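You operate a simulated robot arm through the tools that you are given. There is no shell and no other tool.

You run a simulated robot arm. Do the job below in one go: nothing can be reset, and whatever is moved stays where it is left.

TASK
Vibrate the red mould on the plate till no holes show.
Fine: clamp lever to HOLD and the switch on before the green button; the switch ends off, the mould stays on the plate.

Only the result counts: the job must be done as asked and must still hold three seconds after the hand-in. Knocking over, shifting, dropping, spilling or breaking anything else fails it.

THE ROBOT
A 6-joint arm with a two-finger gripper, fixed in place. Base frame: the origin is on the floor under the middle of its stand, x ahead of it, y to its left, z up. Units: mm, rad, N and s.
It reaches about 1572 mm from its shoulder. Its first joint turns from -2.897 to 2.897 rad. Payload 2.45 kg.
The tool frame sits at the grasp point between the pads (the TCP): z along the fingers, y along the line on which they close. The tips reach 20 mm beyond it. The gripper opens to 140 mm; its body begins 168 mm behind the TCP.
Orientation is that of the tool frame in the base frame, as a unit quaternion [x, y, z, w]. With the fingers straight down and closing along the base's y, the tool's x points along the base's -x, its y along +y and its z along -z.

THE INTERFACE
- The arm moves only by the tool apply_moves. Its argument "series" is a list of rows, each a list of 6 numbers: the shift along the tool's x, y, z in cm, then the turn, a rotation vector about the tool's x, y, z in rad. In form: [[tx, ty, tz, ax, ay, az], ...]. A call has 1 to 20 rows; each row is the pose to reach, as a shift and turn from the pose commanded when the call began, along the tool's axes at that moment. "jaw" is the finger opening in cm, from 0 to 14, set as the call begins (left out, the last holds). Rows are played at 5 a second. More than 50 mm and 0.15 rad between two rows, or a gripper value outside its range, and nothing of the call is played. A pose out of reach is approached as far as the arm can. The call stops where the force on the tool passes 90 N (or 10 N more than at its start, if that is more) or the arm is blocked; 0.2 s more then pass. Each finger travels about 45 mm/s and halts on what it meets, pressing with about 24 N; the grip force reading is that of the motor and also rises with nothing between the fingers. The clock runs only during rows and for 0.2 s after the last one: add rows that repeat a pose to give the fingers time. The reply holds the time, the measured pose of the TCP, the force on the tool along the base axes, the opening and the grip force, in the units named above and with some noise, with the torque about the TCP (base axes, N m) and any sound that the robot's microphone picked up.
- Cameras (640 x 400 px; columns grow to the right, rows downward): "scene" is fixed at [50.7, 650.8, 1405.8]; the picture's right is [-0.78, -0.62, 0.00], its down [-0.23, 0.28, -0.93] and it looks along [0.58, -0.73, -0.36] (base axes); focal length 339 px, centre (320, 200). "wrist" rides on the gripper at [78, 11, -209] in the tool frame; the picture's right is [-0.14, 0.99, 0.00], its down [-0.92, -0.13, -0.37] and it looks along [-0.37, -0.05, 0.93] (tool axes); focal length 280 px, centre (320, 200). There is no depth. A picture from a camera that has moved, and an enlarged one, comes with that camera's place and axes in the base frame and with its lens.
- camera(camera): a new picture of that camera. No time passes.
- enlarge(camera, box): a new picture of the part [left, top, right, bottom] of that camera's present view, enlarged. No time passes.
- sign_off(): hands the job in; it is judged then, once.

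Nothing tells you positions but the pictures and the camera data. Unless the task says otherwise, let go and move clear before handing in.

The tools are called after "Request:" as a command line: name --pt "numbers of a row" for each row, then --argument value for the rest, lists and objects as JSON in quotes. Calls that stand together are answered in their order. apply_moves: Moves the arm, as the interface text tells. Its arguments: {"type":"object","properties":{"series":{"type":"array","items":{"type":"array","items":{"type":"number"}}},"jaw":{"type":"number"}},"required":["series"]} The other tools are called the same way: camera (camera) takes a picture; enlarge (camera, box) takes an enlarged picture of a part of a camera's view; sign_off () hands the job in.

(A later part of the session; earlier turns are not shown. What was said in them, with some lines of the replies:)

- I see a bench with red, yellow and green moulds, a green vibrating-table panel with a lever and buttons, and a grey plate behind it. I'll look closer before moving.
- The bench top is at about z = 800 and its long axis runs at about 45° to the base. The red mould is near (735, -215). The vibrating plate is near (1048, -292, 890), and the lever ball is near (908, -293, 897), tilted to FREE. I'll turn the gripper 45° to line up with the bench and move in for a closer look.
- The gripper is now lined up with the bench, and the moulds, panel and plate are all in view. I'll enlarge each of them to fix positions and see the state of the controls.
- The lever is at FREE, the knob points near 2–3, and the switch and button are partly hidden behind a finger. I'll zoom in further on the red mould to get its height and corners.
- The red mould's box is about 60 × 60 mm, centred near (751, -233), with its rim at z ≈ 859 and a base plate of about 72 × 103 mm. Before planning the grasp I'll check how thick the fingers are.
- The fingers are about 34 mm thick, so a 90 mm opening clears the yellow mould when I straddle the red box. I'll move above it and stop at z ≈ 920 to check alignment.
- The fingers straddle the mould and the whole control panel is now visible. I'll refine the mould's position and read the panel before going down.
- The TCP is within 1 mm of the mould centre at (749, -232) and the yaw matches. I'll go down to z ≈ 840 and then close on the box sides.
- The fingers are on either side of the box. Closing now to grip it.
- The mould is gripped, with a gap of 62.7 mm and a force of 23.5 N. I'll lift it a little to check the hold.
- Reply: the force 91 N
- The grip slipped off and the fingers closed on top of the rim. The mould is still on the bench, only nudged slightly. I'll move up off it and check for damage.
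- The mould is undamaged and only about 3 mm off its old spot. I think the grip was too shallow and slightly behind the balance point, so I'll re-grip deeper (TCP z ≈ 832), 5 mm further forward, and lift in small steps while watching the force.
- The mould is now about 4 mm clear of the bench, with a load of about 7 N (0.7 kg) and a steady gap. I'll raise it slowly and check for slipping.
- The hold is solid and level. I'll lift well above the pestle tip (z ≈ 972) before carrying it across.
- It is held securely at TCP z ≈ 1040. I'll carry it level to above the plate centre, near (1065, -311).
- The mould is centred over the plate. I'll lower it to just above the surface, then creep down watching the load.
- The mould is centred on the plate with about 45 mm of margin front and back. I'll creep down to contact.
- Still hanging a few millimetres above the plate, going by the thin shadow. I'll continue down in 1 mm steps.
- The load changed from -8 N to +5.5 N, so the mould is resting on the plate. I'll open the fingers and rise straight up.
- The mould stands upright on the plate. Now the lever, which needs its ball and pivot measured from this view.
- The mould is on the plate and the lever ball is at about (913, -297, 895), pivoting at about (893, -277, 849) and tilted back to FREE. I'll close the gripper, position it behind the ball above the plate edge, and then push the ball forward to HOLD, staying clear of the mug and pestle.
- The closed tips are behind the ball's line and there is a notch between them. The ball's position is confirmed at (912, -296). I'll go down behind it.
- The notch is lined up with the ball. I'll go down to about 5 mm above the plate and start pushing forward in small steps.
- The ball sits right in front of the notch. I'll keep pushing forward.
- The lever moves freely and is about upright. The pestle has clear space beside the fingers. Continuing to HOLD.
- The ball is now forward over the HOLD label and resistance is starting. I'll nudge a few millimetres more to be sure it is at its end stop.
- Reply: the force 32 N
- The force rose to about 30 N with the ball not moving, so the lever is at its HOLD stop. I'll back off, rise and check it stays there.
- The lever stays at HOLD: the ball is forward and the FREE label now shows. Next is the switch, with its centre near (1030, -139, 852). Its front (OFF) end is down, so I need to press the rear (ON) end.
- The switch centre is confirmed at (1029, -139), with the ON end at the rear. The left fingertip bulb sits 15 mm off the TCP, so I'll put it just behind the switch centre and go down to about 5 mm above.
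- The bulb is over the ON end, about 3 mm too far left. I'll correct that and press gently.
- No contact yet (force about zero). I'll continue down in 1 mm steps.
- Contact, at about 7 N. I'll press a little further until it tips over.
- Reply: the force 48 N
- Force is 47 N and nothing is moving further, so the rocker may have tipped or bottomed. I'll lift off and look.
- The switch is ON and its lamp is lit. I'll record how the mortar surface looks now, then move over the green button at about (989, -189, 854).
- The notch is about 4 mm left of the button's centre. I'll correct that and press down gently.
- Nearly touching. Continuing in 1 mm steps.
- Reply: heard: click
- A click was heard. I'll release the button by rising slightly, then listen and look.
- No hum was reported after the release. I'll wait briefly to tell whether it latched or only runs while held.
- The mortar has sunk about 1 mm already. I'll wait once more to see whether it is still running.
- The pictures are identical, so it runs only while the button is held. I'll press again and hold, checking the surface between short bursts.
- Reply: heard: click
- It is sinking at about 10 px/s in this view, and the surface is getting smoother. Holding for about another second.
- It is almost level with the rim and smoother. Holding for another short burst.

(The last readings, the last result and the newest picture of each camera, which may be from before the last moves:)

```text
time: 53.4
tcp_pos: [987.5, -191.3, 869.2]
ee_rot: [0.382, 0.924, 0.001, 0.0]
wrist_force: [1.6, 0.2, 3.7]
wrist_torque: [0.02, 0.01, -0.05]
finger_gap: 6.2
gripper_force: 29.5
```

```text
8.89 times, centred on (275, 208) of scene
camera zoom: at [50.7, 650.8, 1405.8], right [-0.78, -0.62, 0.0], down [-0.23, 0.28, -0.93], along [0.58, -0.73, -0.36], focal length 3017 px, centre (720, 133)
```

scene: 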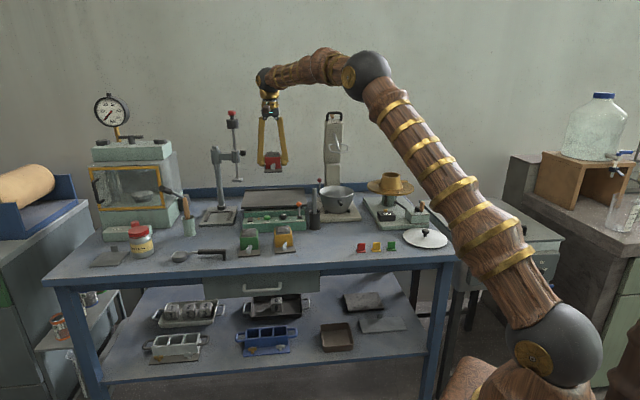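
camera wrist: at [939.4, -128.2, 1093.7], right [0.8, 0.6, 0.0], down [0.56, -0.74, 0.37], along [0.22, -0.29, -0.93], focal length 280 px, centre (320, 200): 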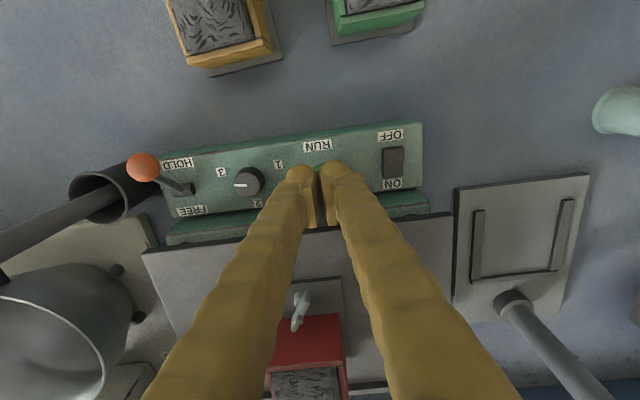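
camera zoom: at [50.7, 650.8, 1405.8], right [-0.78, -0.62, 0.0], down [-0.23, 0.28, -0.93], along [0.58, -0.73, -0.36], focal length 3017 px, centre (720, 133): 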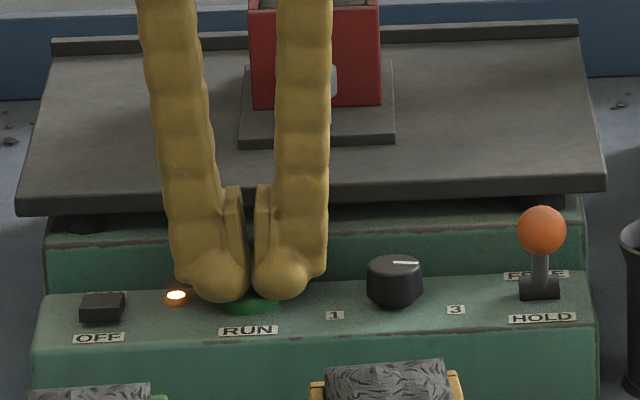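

The surface is now level with or slightly below the rim, with faint texture. I'll release the button and move up to inspect it from above before deciding on more.

Request:
apply_moves --pt "0 0 -3 0 0 0" --pt "0 0 -7 0 0 0" --pt "-1 2 -11 0 0 0" --pt "-3 5 -15 0 0 0" --pt "-6 7 -18 0 0 0" --pt "-8 8 -20 0 0 0" --pt "-8 8 -20 0 0 0"

Request:
camera --camera "wrist"

Request:
enlarge --camera "scene" --box '[262, 175, 292, 205]'

```text
refused: row 4 steps farther than a row can; nothing moved
```

```text
taken
camera wrist: at [939.9, -127.9, 1077.0], right [0.8, 0.6, 0.0], down [0.56, -0.74, 0.37], along [0.22, -0.29, -0.93], focal length 280 px, centre (320, 200)
```

wrist: 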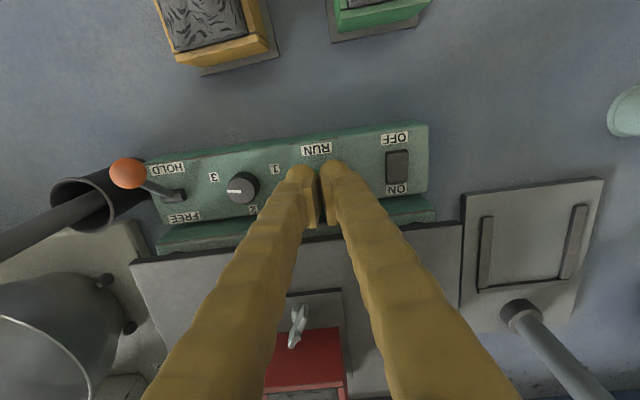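

```text
13.33 times, centred on (277, 190) of scene
camera zoom: at [50.7, 650.8, 1405.8], right [-0.78, -0.62, 0.0], down [-0.23, 0.28, -0.93], along [0.58, -0.73, -0.36], focal length 4526 px, centre (893, 333)
```

zoom: 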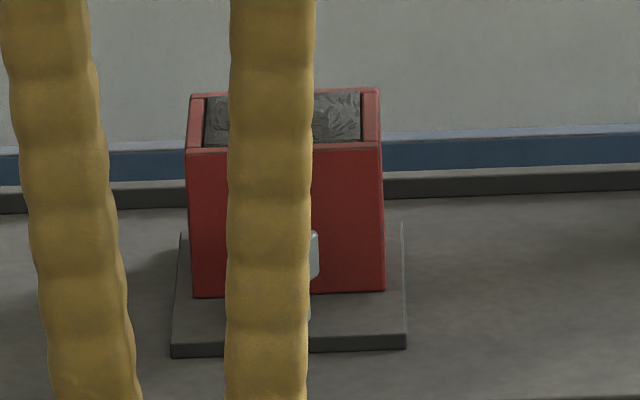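

The move was refused because one step was too long. Nothing moved and no time passed, so I'll repeat it with smaller steps.

Request:
apply_moves --pt "0 0 -3 0 0 0" --pt "0 0 -7 0 0 0" --pt "-1 1 -11 0 0 0" --pt "-2 3 -14.5 0 0 0" --pt "-4 5 -17.5 0 0 0" --pt "-6.5 7 -19.5 0 0 0" --pt "-8 8 -20 0 0 0" --pt "-8 8 -20 0 0 0"

Request:
camera --camera "wrist"

Request:
enlarge --camera "scene" --box '[262, 175, 292, 205]'

```text
time: 55.2
tcp_pos: [1098.7, -192.8, 1069.3]
ee_rot: [0.383, 0.924, 0.0, 0.0]
wrist_force: [-0.9, 0.2, 0.0]
wrist_torque: [-0.02, -0.04, -0.01]
finger_gap: 0.0
gripper_force: 29.6
```

```text
taken
camera wrist: at [1051.4, -130.2, 1278.4], right [0.8, 0.6, 0.0], down [0.56, -0.74, 0.37], along [0.22, -0.29, -0.93], focal length 280 px, centre (320, 200)
```

wrist: 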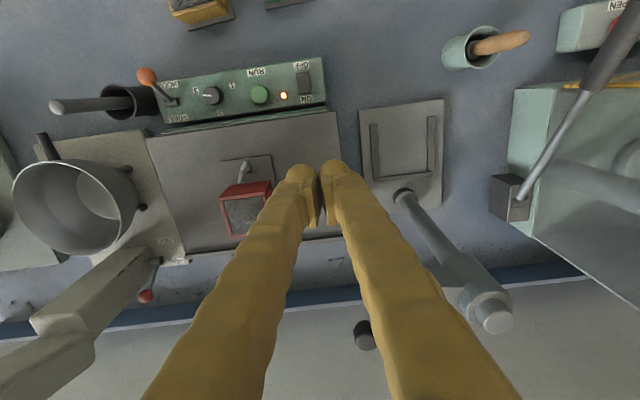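

```text
13.33 times, centred on (277, 190) of scene
camera zoom: at [50.7, 650.8, 1405.8], right [-0.78, -0.62, 0.0], down [-0.23, 0.28, -0.93], along [0.58, -0.73, -0.36], focal length 4526 px, centre (893, 333)
```

zoom: 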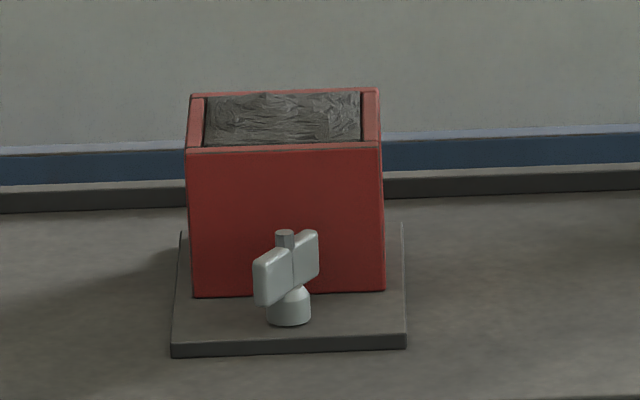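

Request:
enlarge --camera "wrist" --box '[215, 175, 279, 240]'

Request:
enlarge --camera "wrist" --box '[225, 195, 267, 237]'

Request:
enlarge --camera "wrist" --box '[160, 0, 240, 30]'

```text
6.15 times, centred on (247, 208) of wrist
camera zoom: at [1051.4, -130.2, 1278.4], right [0.8, 0.6, 0.0], down [0.56, -0.74, 0.37], along [0.22, -0.29, -0.93], focal length 1726 px, centre (769, 154)
```

zoom: 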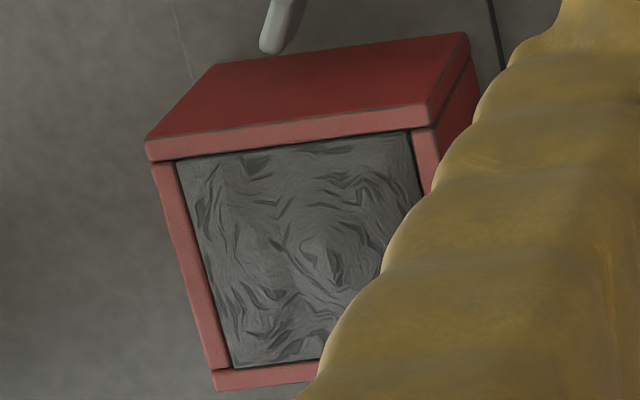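

```text
9.52 times, centred on (246, 216) of wrist
camera zoom: at [1051.4, -130.2, 1278.4], right [0.8, 0.6, 0.0], down [0.56, -0.74, 0.37], along [0.22, -0.29, -0.93], focal length 2670 px, centre (1025, 48)
```

zoom: 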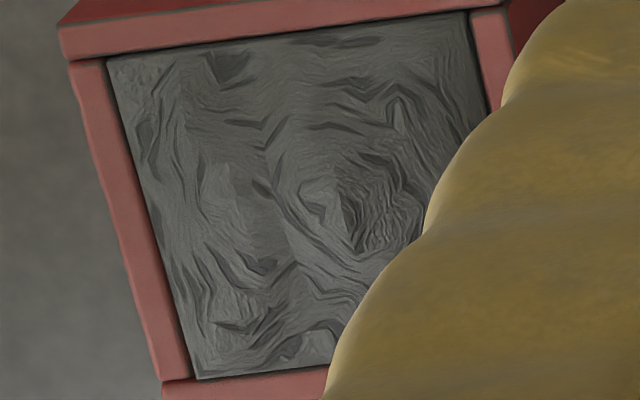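

```text
8.00 times, centred on (200, 15) of wrist
camera zoom: at [1051.4, -130.2, 1278.4], right [0.8, 0.6, 0.0], down [0.56, -0.74, 0.37], along [0.22, -0.29, -0.93], focal length 2243 px, centre (1280, 1680)
```

zoom: 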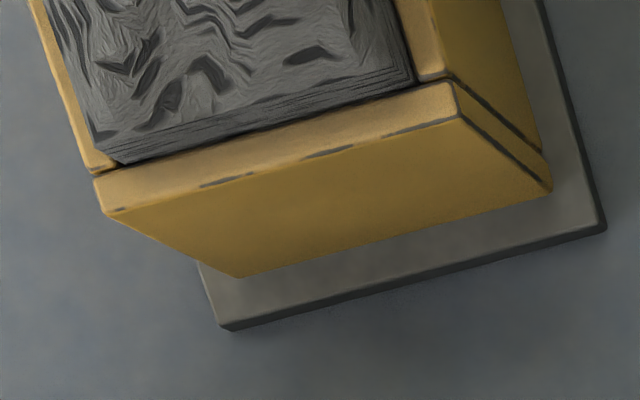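

The holes have faded but faint ones still show. I'll go back to the button and vibrate in further short bursts.

Request:
apply_moves --pt "2.7 -2.7 0 0 0 0" --pt "5.4 -5.4 0 0 0 0" --pt "8 -8 0 0 0 0" --pt "8 -8 4.5 0 0 0" --pt "8 -8 9 0 0 0" --pt "8 -8 13.5 0 0 0" --pt "8 -8 17.5 0 0 0" --pt "8 -8 19 0 0 0" --pt "8 -8 20 0 0 0" --pt "8 -8 20 0 0 0" --pt "8 -8 20 0 0 0" --pt "8 -8 20 0 0 0" --pt "8 -8 20 0 0 0"

Request:
enlarge --camera "scene" --box '[266, 177, 290, 192]'

Request:
enlarge --camera "scene" --box '[245, 185, 305, 230]'

```text
time: 58.0
tcp_pos: [987.0, -192.1, 869.1]
ee_rot: [0.382, 0.924, 0.0, 0.001]
wrist_force: [0.1, -0.4, 2.7]
wrist_torque: [0.06, -0.04, 0.0]
finger_gap: 0.2
gripper_force: 29.7
heard: click
```

```text
16.00 times, centred on (278, 184) of scene
camera zoom: at [50.7, 650.8, 1405.8], right [-0.78, -0.62, 0.0], down [-0.23, 0.28, -0.93], along [0.58, -0.73, -0.36], focal length 5431 px, centre (992, 448)
```

zoom: 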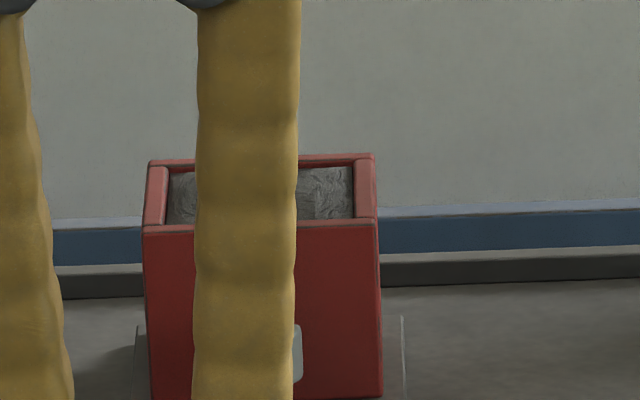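

```text
8.89 times, centred on (275, 208) of scene
camera zoom: at [50.7, 650.8, 1405.8], right [-0.78, -0.62, 0.0], down [-0.23, 0.28, -0.93], along [0.58, -0.73, -0.36], focal length 3017 px, centre (720, 133)
```

zoom: 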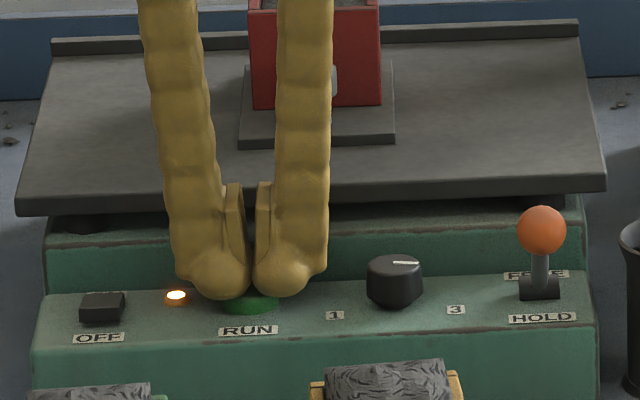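

The surface has settled further and the lines are fainter. I'll look at the visible part enlarged.

Request:
enlarge --camera "scene" --box '[276, 181, 284, 187]'

Request:
enlarge --camera "wrist" --box '[255, 370, 355, 400]'

```text
16.00 times, centred on (280, 184) of scene
camera zoom: at [50.7, 650.8, 1405.8], right [-0.78, -0.62, 0.0], down [-0.23, 0.28, -0.93], along [0.58, -0.73, -0.36], focal length 5431 px, centre (960, 456)
```

zoom: 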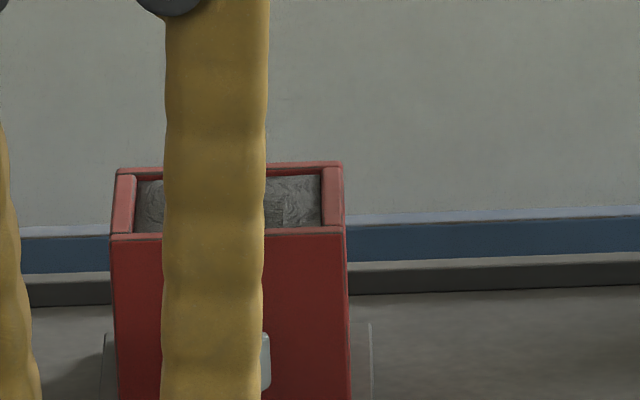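

```text
6.40 times, centred on (305, 385) of wrist
camera zoom: at [940.4, -129.0, 1077.8], right [0.8, 0.6, 0.0], down [0.56, -0.74, 0.37], along [0.22, -0.29, -0.93], focal length 1794 px, centre (416, -984)
```

zoom: 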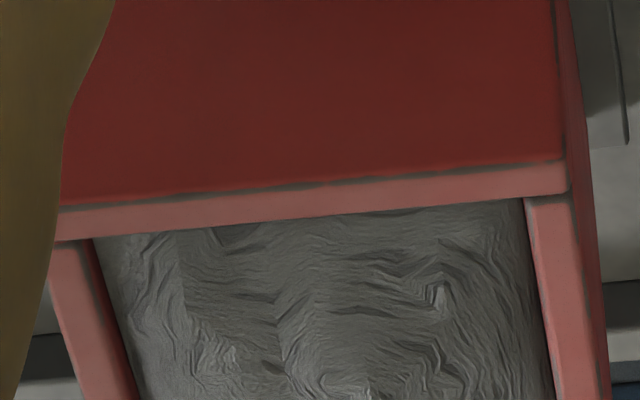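

The wrist view shows the surface from here, so I can check without moving. Only faint marks remain, so I'll hold another 0.6 s.

Request:
apply_moves --pt "0 0 0 0 0 0" --pt "0 0 0 0 0 0"

Request:
enlarge --camera "wrist" --box '[255, 370, 355, 400]'

Request:
enlarge --camera "scene" --box '[276, 181, 284, 187]'

```text
time: 58.6
tcp_pos: [987.4, -191.1, 869.0]
ee_rot: [0.383, 0.924, 0.0, 0.0]
wrist_force: [0.4, -0.4, 3.4]
wrist_torque: [0.0, -0.02, 0.01]
finger_gap: 0.0
gripper_force: 29.4
```

```text
6.40 times, centred on (305, 385) of wrist
camera zoom: at [940.4, -129.0, 1077.8], right [0.8, 0.6, 0.0], down [0.56, -0.74, 0.37], along [0.22, -0.29, -0.93], focal length 1794 px, centre (416, -984)
```

zoom: 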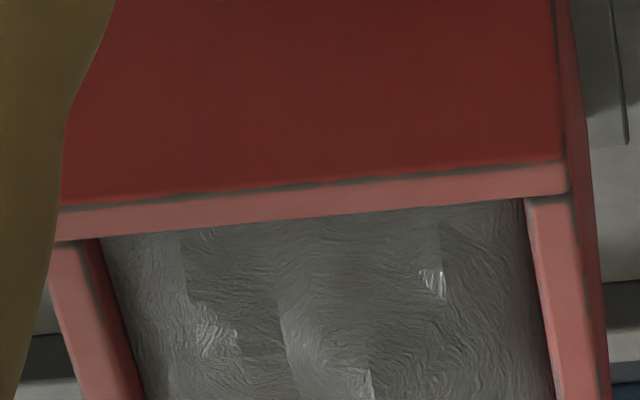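

```text
16.00 times, centred on (280, 184) of scene
camera zoom: at [50.7, 650.8, 1405.8], right [-0.78, -0.62, 0.0], down [-0.23, 0.28, -0.93], along [0.58, -0.73, -0.36], focal length 5431 px, centre (960, 456)
```

zoom: 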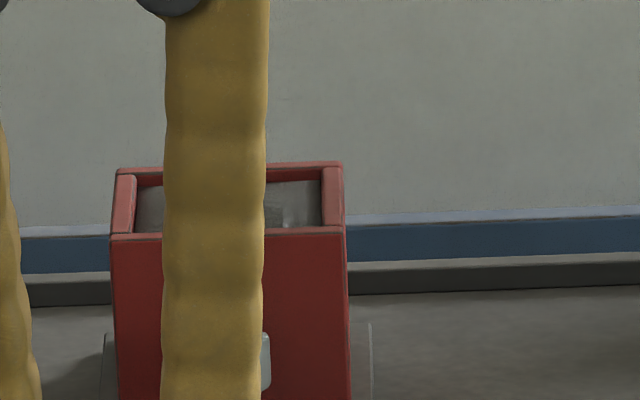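

The dark holes are gone and the surface looks smooth. I'll release the button at once and move up to inspect the whole surface.

Request:
apply_moves --pt "0 0 -4.5 0 0 0" --pt "0 0 -8.5 0 0 0" --pt "-1 1 -12 0 0 0" --pt "-2.5 3.5 -15 0 0 0" --pt "-4 6.5 -18 0 0 0" --pt "-6.5 9 -19.5 0 0 0" --pt "-8 11 -20 0 0 0" --pt "-8 11 -20 0 0 0"

Request:
camera --camera "wrist"

Request:
enlarge --camera "scene" --box '[262, 175, 292, 205]'

Request:
enlarge --camera "wrist" --box '[180, 170, 280, 240]'

```text
time: 60.4
tcp_pos: [1123.1, -171.0, 1071.0]
ee_rot: [0.383, 0.924, 0.001, 0.0]
wrist_force: [0.0, 0.3, 0.1]
wrist_torque: [0.01, -0.03, 0.0]
finger_gap: 0.1
gripper_force: 29.6
```

```text
taken
camera wrist: at [1074.8, -108.4, 1279.3], right [0.8, 0.6, 0.0], down [0.56, -0.74, 0.37], along [0.22, -0.29, -0.93], focal length 280 px, centre (320, 200)
```

wrist: 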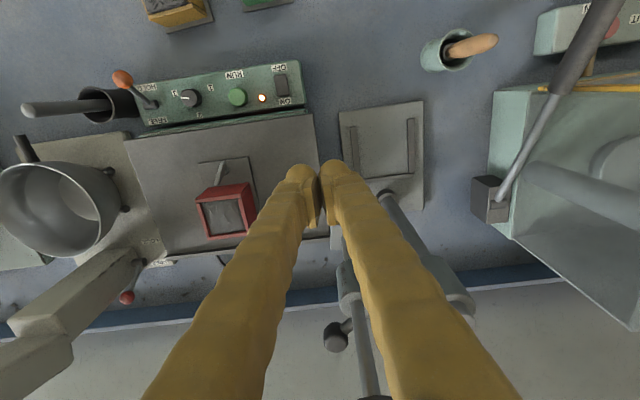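

```text
13.33 times, centred on (277, 190) of scene
camera zoom: at [50.7, 650.8, 1405.8], right [-0.78, -0.62, 0.0], down [-0.23, 0.28, -0.93], along [0.58, -0.73, -0.36], focal length 4526 px, centre (893, 333)
```

zoom: 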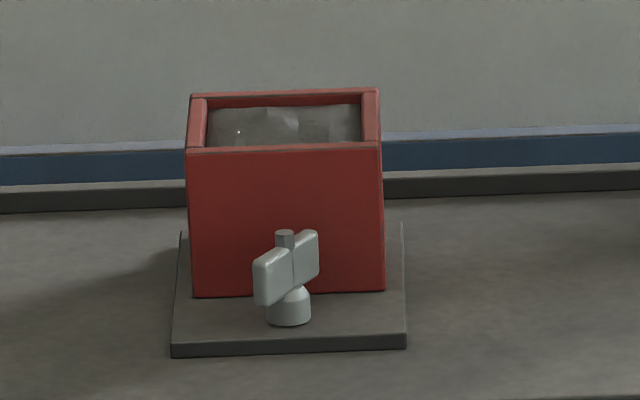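

```text
5.71 times, centred on (230, 205) of wrist
camera zoom: at [1074.8, -108.4, 1279.3], right [0.8, 0.6, 0.0], down [0.56, -0.74, 0.37], along [0.22, -0.29, -0.93], focal length 1602 px, centre (834, 171)
```

zoom: 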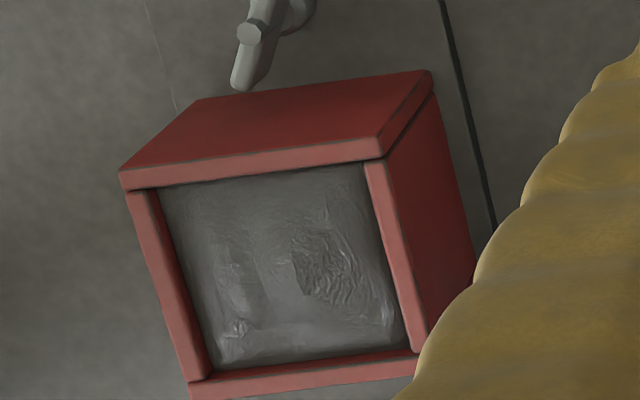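

The whole surface is smooth with no dark holes. I'll check the panel lamp, then switch off.

Request:
enlarge --camera "wrist" --box '[190, 60, 310, 130]'

Request:
enlarge --camera "scene" --box '[235, 195, 315, 240]'

Request:
enlarge --camera "wrist" --box '[200, 185, 260, 240]'

```text
5.33 times, centred on (250, 95) of wrist
camera zoom: at [1074.8, -108.4, 1279.3], right [0.8, 0.6, 0.0], down [0.56, -0.74, 0.37], along [0.22, -0.29, -0.93], focal length 1495 px, centre (693, 760)
```

zoom: 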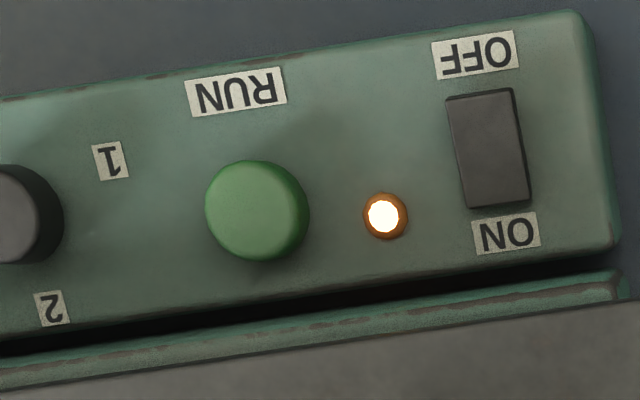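

```text
8.00 times, centred on (275, 218) of scene
camera zoom: at [50.7, 650.8, 1405.8], right [-0.78, -0.62, 0.0], down [-0.23, 0.28, -0.93], along [0.58, -0.73, -0.36], focal length 2715 px, centre (680, 60)
```

zoom: 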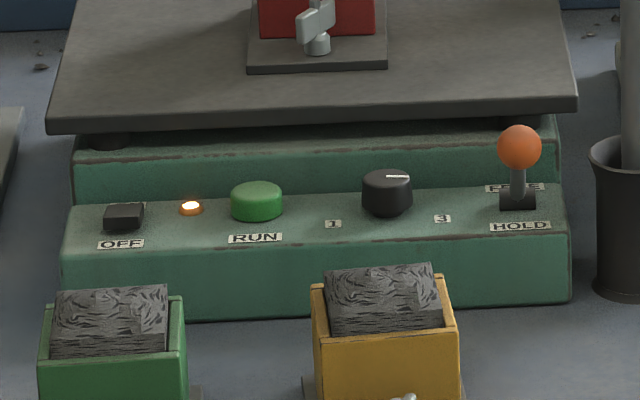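

```text
7.27 times, centred on (230, 212) of wrist
camera zoom: at [1074.8, -108.4, 1279.3], right [0.8, 0.6, 0.0], down [0.56, -0.74, 0.37], along [0.22, -0.29, -0.93], focal length 2039 px, centre (974, 109)
```

zoom: 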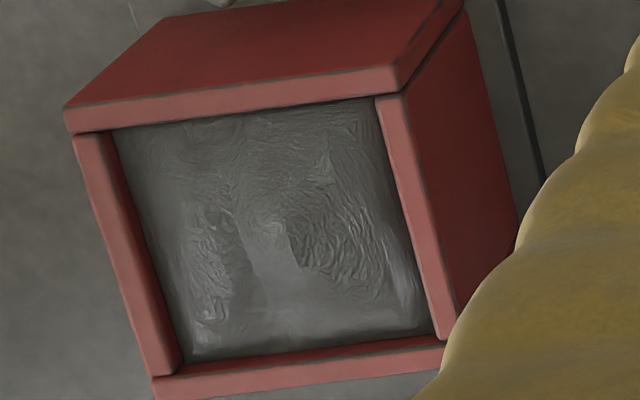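

The lamp is lit, the lever is at HOLD and the mould is in place. Now I'll press the front (OFF) end of the switch with the same fingertip, 15 mm further forward than before.

Request:
apply_moves --pt "3.2 -1.0 0 0 0 0" --pt "6.4 -2.0 0 0 0 0" --pt "9.48 -2.99 0 0 0 0" --pt "9.48 -2.99 4 0 0 0" --pt "9.48 -2.99 8 0 0 0" --pt "9.48 -2.99 12 0 0 0" --pt "9.48 -2.99 16 0 0 0" --pt "9.48 -2.99 18.8 0 0 0" --pt "9.48 -2.99 18.8 0 0 0" --pt "9.48 -2.99 18.8 0 0 0"

Request:
enlarge --camera "scene" --box '[235, 190, 290, 230]'

Request:
enlarge --camera "wrist" --box '[220, 90, 420, 230]'

```text
time: 62.6
tcp_pos: [1033.4, -123.4, 880.0]
ee_rot: [0.383, 0.924, 0.0, -0.001]
wrist_force: [1.0, 0.2, 1.0]
wrist_torque: [-0.02, -0.01, -0.03]
finger_gap: 0.0
gripper_force: 29.2
```

```text
10.00 times, centred on (262, 210) of scene
camera zoom: at [50.7, 650.8, 1405.8], right [-0.78, -0.62, 0.0], down [-0.23, 0.28, -0.93], along [0.58, -0.73, -0.36], focal length 3394 px, centre (895, 100)
```

zoom: 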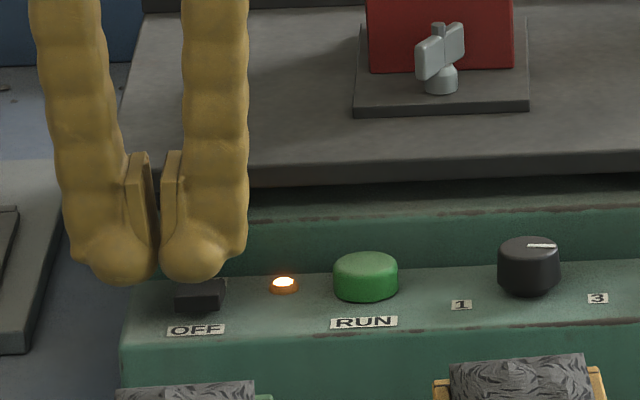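

```text
2.86 times, centred on (320, 160) of wrist
camera zoom: at [985.5, -61.5, 1089.6], right [0.8, 0.6, 0.0], down [0.56, -0.74, 0.37], along [0.22, -0.29, -0.93], focal length 801 px, centre (320, 314)
```

zoom: 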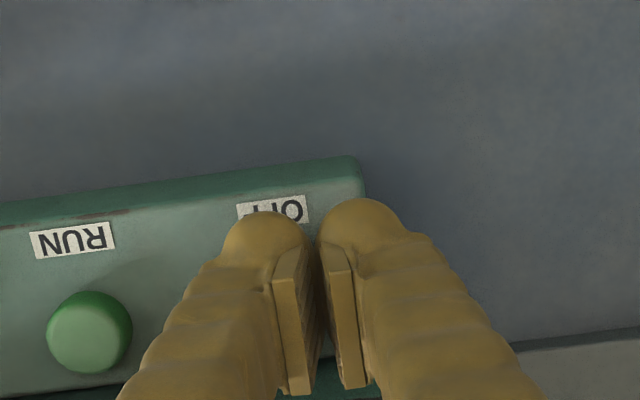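

The bulb is above the OFF end and about 3 mm left of its centre. I'll shift and press down.

Request:
apply_moves --pt "0 -0.25 0.3 0 0 0" --pt "0 -0.25 0.6 0 0 0" --pt "0 -0.25 0.9 0 0 0" --pt "0 -0.25 1.1 0 0 0" --pt "0 -0.25 1.2 0 0 0"

Request:
enlarge --camera "scene" --box '[235, 190, 290, 230]'

```text
time: 63.8
tcp_pos: [1030.0, -125.6, 868.9]
ee_rot: [0.382, 0.924, -0.001, 0.001]
wrist_force: [0.6, -2.0, 8.2]
wrist_torque: [-0.16, -0.02, -0.02]
finger_gap: 0.0
gripper_force: 29.5
```

```text
10.00 times, centred on (262, 210) of scene
camera zoom: at [50.7, 650.8, 1405.8], right [-0.78, -0.62, 0.0], down [-0.23, 0.28, -0.93], along [0.58, -0.73, -0.36], focal length 3394 px, centre (895, 100)
```

zoom: 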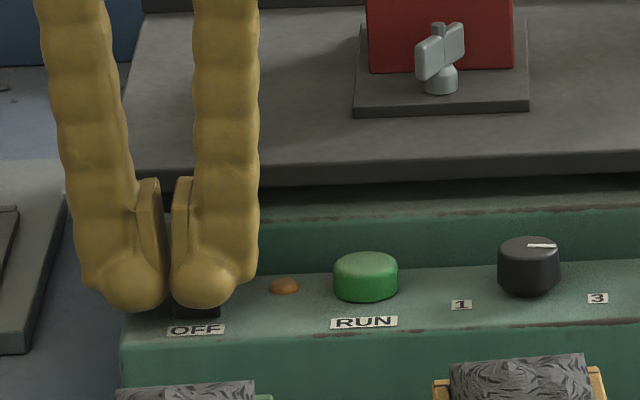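

The lamp went out. I'll press 1 mm more so it seats fully, then lift clear.

Request:
apply_moves --pt "0 0 0.1 0 0 0" --pt "0 0 0.1 0 0 0"

Request:
apply_moves --pt "0 0 -3 0 0 0" --pt "0 0 -7 0 0 0" --pt "0 0 -11 0 0 0" --pt "0 0 -15 0 0 0" --pt "0 0 -19 0 0 0" --pt "0 0 -19 0 0 0" --pt "0 0 -19 0 0 0"

Request:
camera --camera "scene"

Request:
enlarge --camera "scene" --box '[235, 170, 325, 235]'

Request:
camera --camera "wrist"

```text
time: 64.4
tcp_pos: [1030.6, -126.8, 868.1]
ee_rot: [0.383, 0.924, 0.0, 0.001]
wrist_force: [-10.0, -2.2, 29.2]
wrist_torque: [-0.35, 0.3, -0.05]
finger_gap: 0.1
gripper_force: 29.9
```

```text
time: 66.0
tcp_pos: [1031.9, -127.2, 1058.6]
ee_rot: [0.383, 0.924, 0.0, 0.0]
wrist_force: [0.2, -0.1, -0.1]
wrist_torque: [-0.01, -0.03, -0.01]
finger_gap: 0.1
gripper_force: 29.2
```

```text
taken
```

scene: 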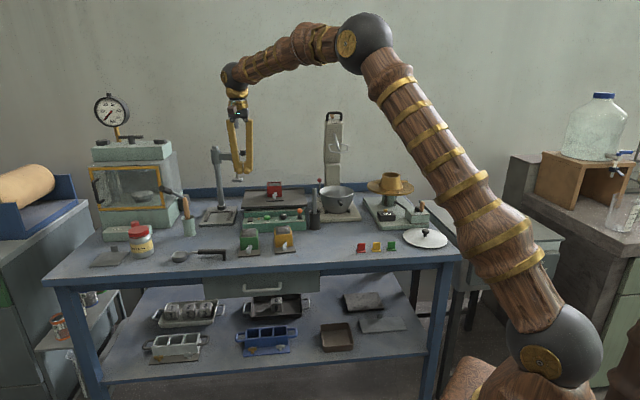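

```text
6.15 times, centred on (280, 202) of scene
camera zoom: at [50.7, 650.8, 1405.8], right [-0.78, -0.62, 0.0], down [-0.23, 0.28, -0.93], along [0.58, -0.73, -0.36], focal length 2089 px, centre (566, 185)
```

zoom: 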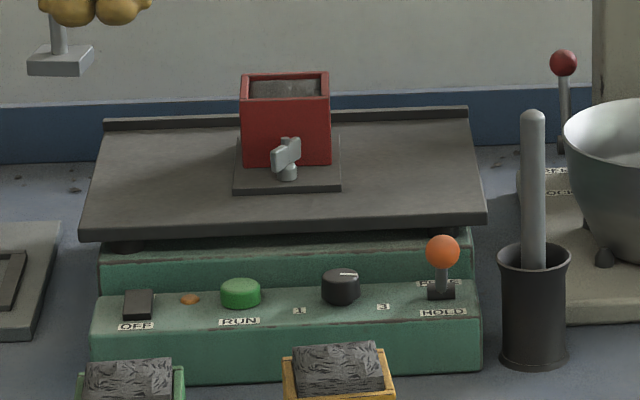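

```text
taken
camera wrist: at [984.1, -64.6, 1267.7], right [0.8, 0.6, 0.0], down [0.56, -0.74, 0.37], along [0.22, -0.29, -0.93], focal length 280 px, centre (320, 200)
```

wrist: 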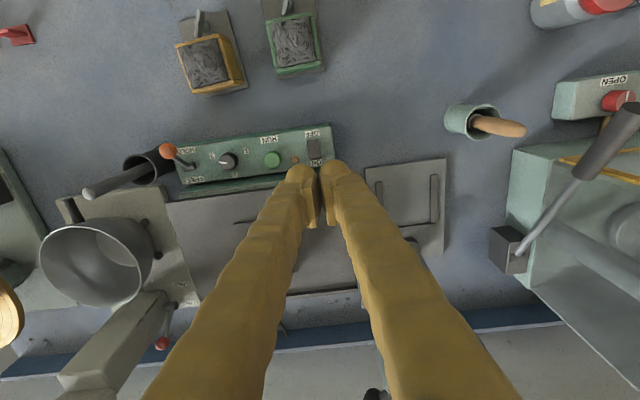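

The switch is off, the lamp is out, the lever is at HOLD and the mould is on the plate. I'll take one last look at the surface from above before handing in.

Request:
apply_moves --pt "-3 1.5 -1 0 0 0" --pt "-6.5 3 -1 0 0 0" --pt "-9.4 5 -1 0 0 0" --pt "-9.4 7 -1 0 0 0" --pt "-9.4 7 -1 0 0 0"

Request:
camera --camera "wrist"

Request:
enlarge --camera "wrist" --box '[165, 190, 225, 245]'

Request:
enlarge --camera "scene" --box '[266, 177, 290, 192]'

```text
time: 67.2
tcp_pos: [1146.5, -147.2, 1066.4]
ee_rot: [0.383, 0.924, 0.0, 0.0]
wrist_force: [0.0, 0.7, -0.4]
wrist_torque: [0.02, 0.04, 0.02]
finger_gap: 0.0
gripper_force: 29.5
```

```text
taken
camera wrist: at [1098.6, -83.5, 1275.7], right [0.8, 0.6, 0.0], down [0.56, -0.74, 0.37], along [0.22, -0.29, -0.93], focal length 280 px, centre (320, 200)
```

wrist: 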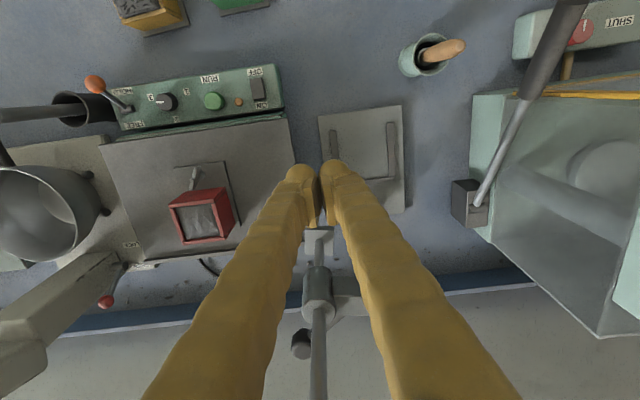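

```text
7.27 times, centred on (195, 218) of wrist
camera zoom: at [1098.6, -83.5, 1275.7], right [0.8, 0.6, 0.0], down [0.56, -0.74, 0.37], along [0.22, -0.29, -0.93], focal length 2039 px, centre (1229, 73)
```

zoom: 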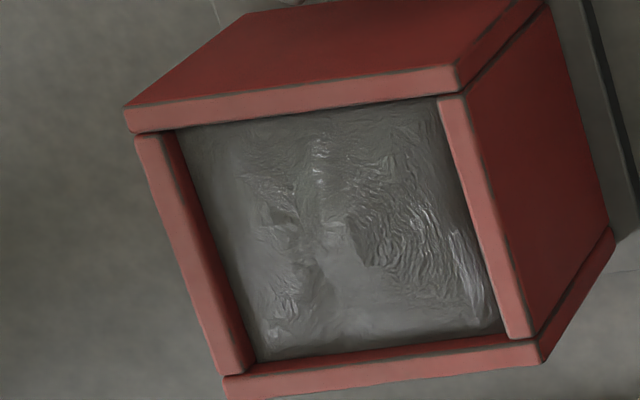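

```text
16.00 times, centred on (278, 184) of scene
camera zoom: at [50.7, 650.8, 1405.8], right [-0.78, -0.62, 0.0], down [-0.23, 0.28, -0.93], along [0.58, -0.73, -0.36], focal length 5431 px, centre (992, 448)
```

zoom: 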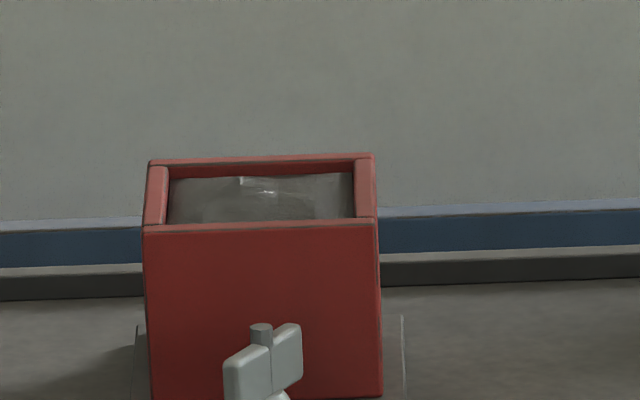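

The surface is closed, with a smooth wet sheen and no dark holes. The switch is OFF with the lamp out, the lever is at HOLD, the mould stands on the plate, and the hand is clear with nothing else disturbed. Handing in.

Request:
sign_off

```text
The job is handed in.
```

The red mould is on the plate and vibrated until the surface closed. In the last close-ups it is smooth with a wet sheen and no dark holes. I've handed the job in; the result hasn't come back.

- **Order:** I put the mould on the plate, moved the clamp lever to HOLD, turned the switch on, and only then pressed the green button. The button runs only while held, so I worked in short bursts and checked the surface between them.
- **End state:** the switch is off and its lamp is out, the lever is still at HOLD, and the mould is standing on the plate. The hand is clear.
- **One slip:** my first grip on the mould slid off the rim as I lifted, and the closed fingers pressed on its top with about 90 N. The mould moved about 3 mm on the bench, and I saw no damage or spill. The second, deeper grip held.

I left the 1–3 knob where it was, pointing near 3. Nothing else on the bench looked moved in the last pictures.
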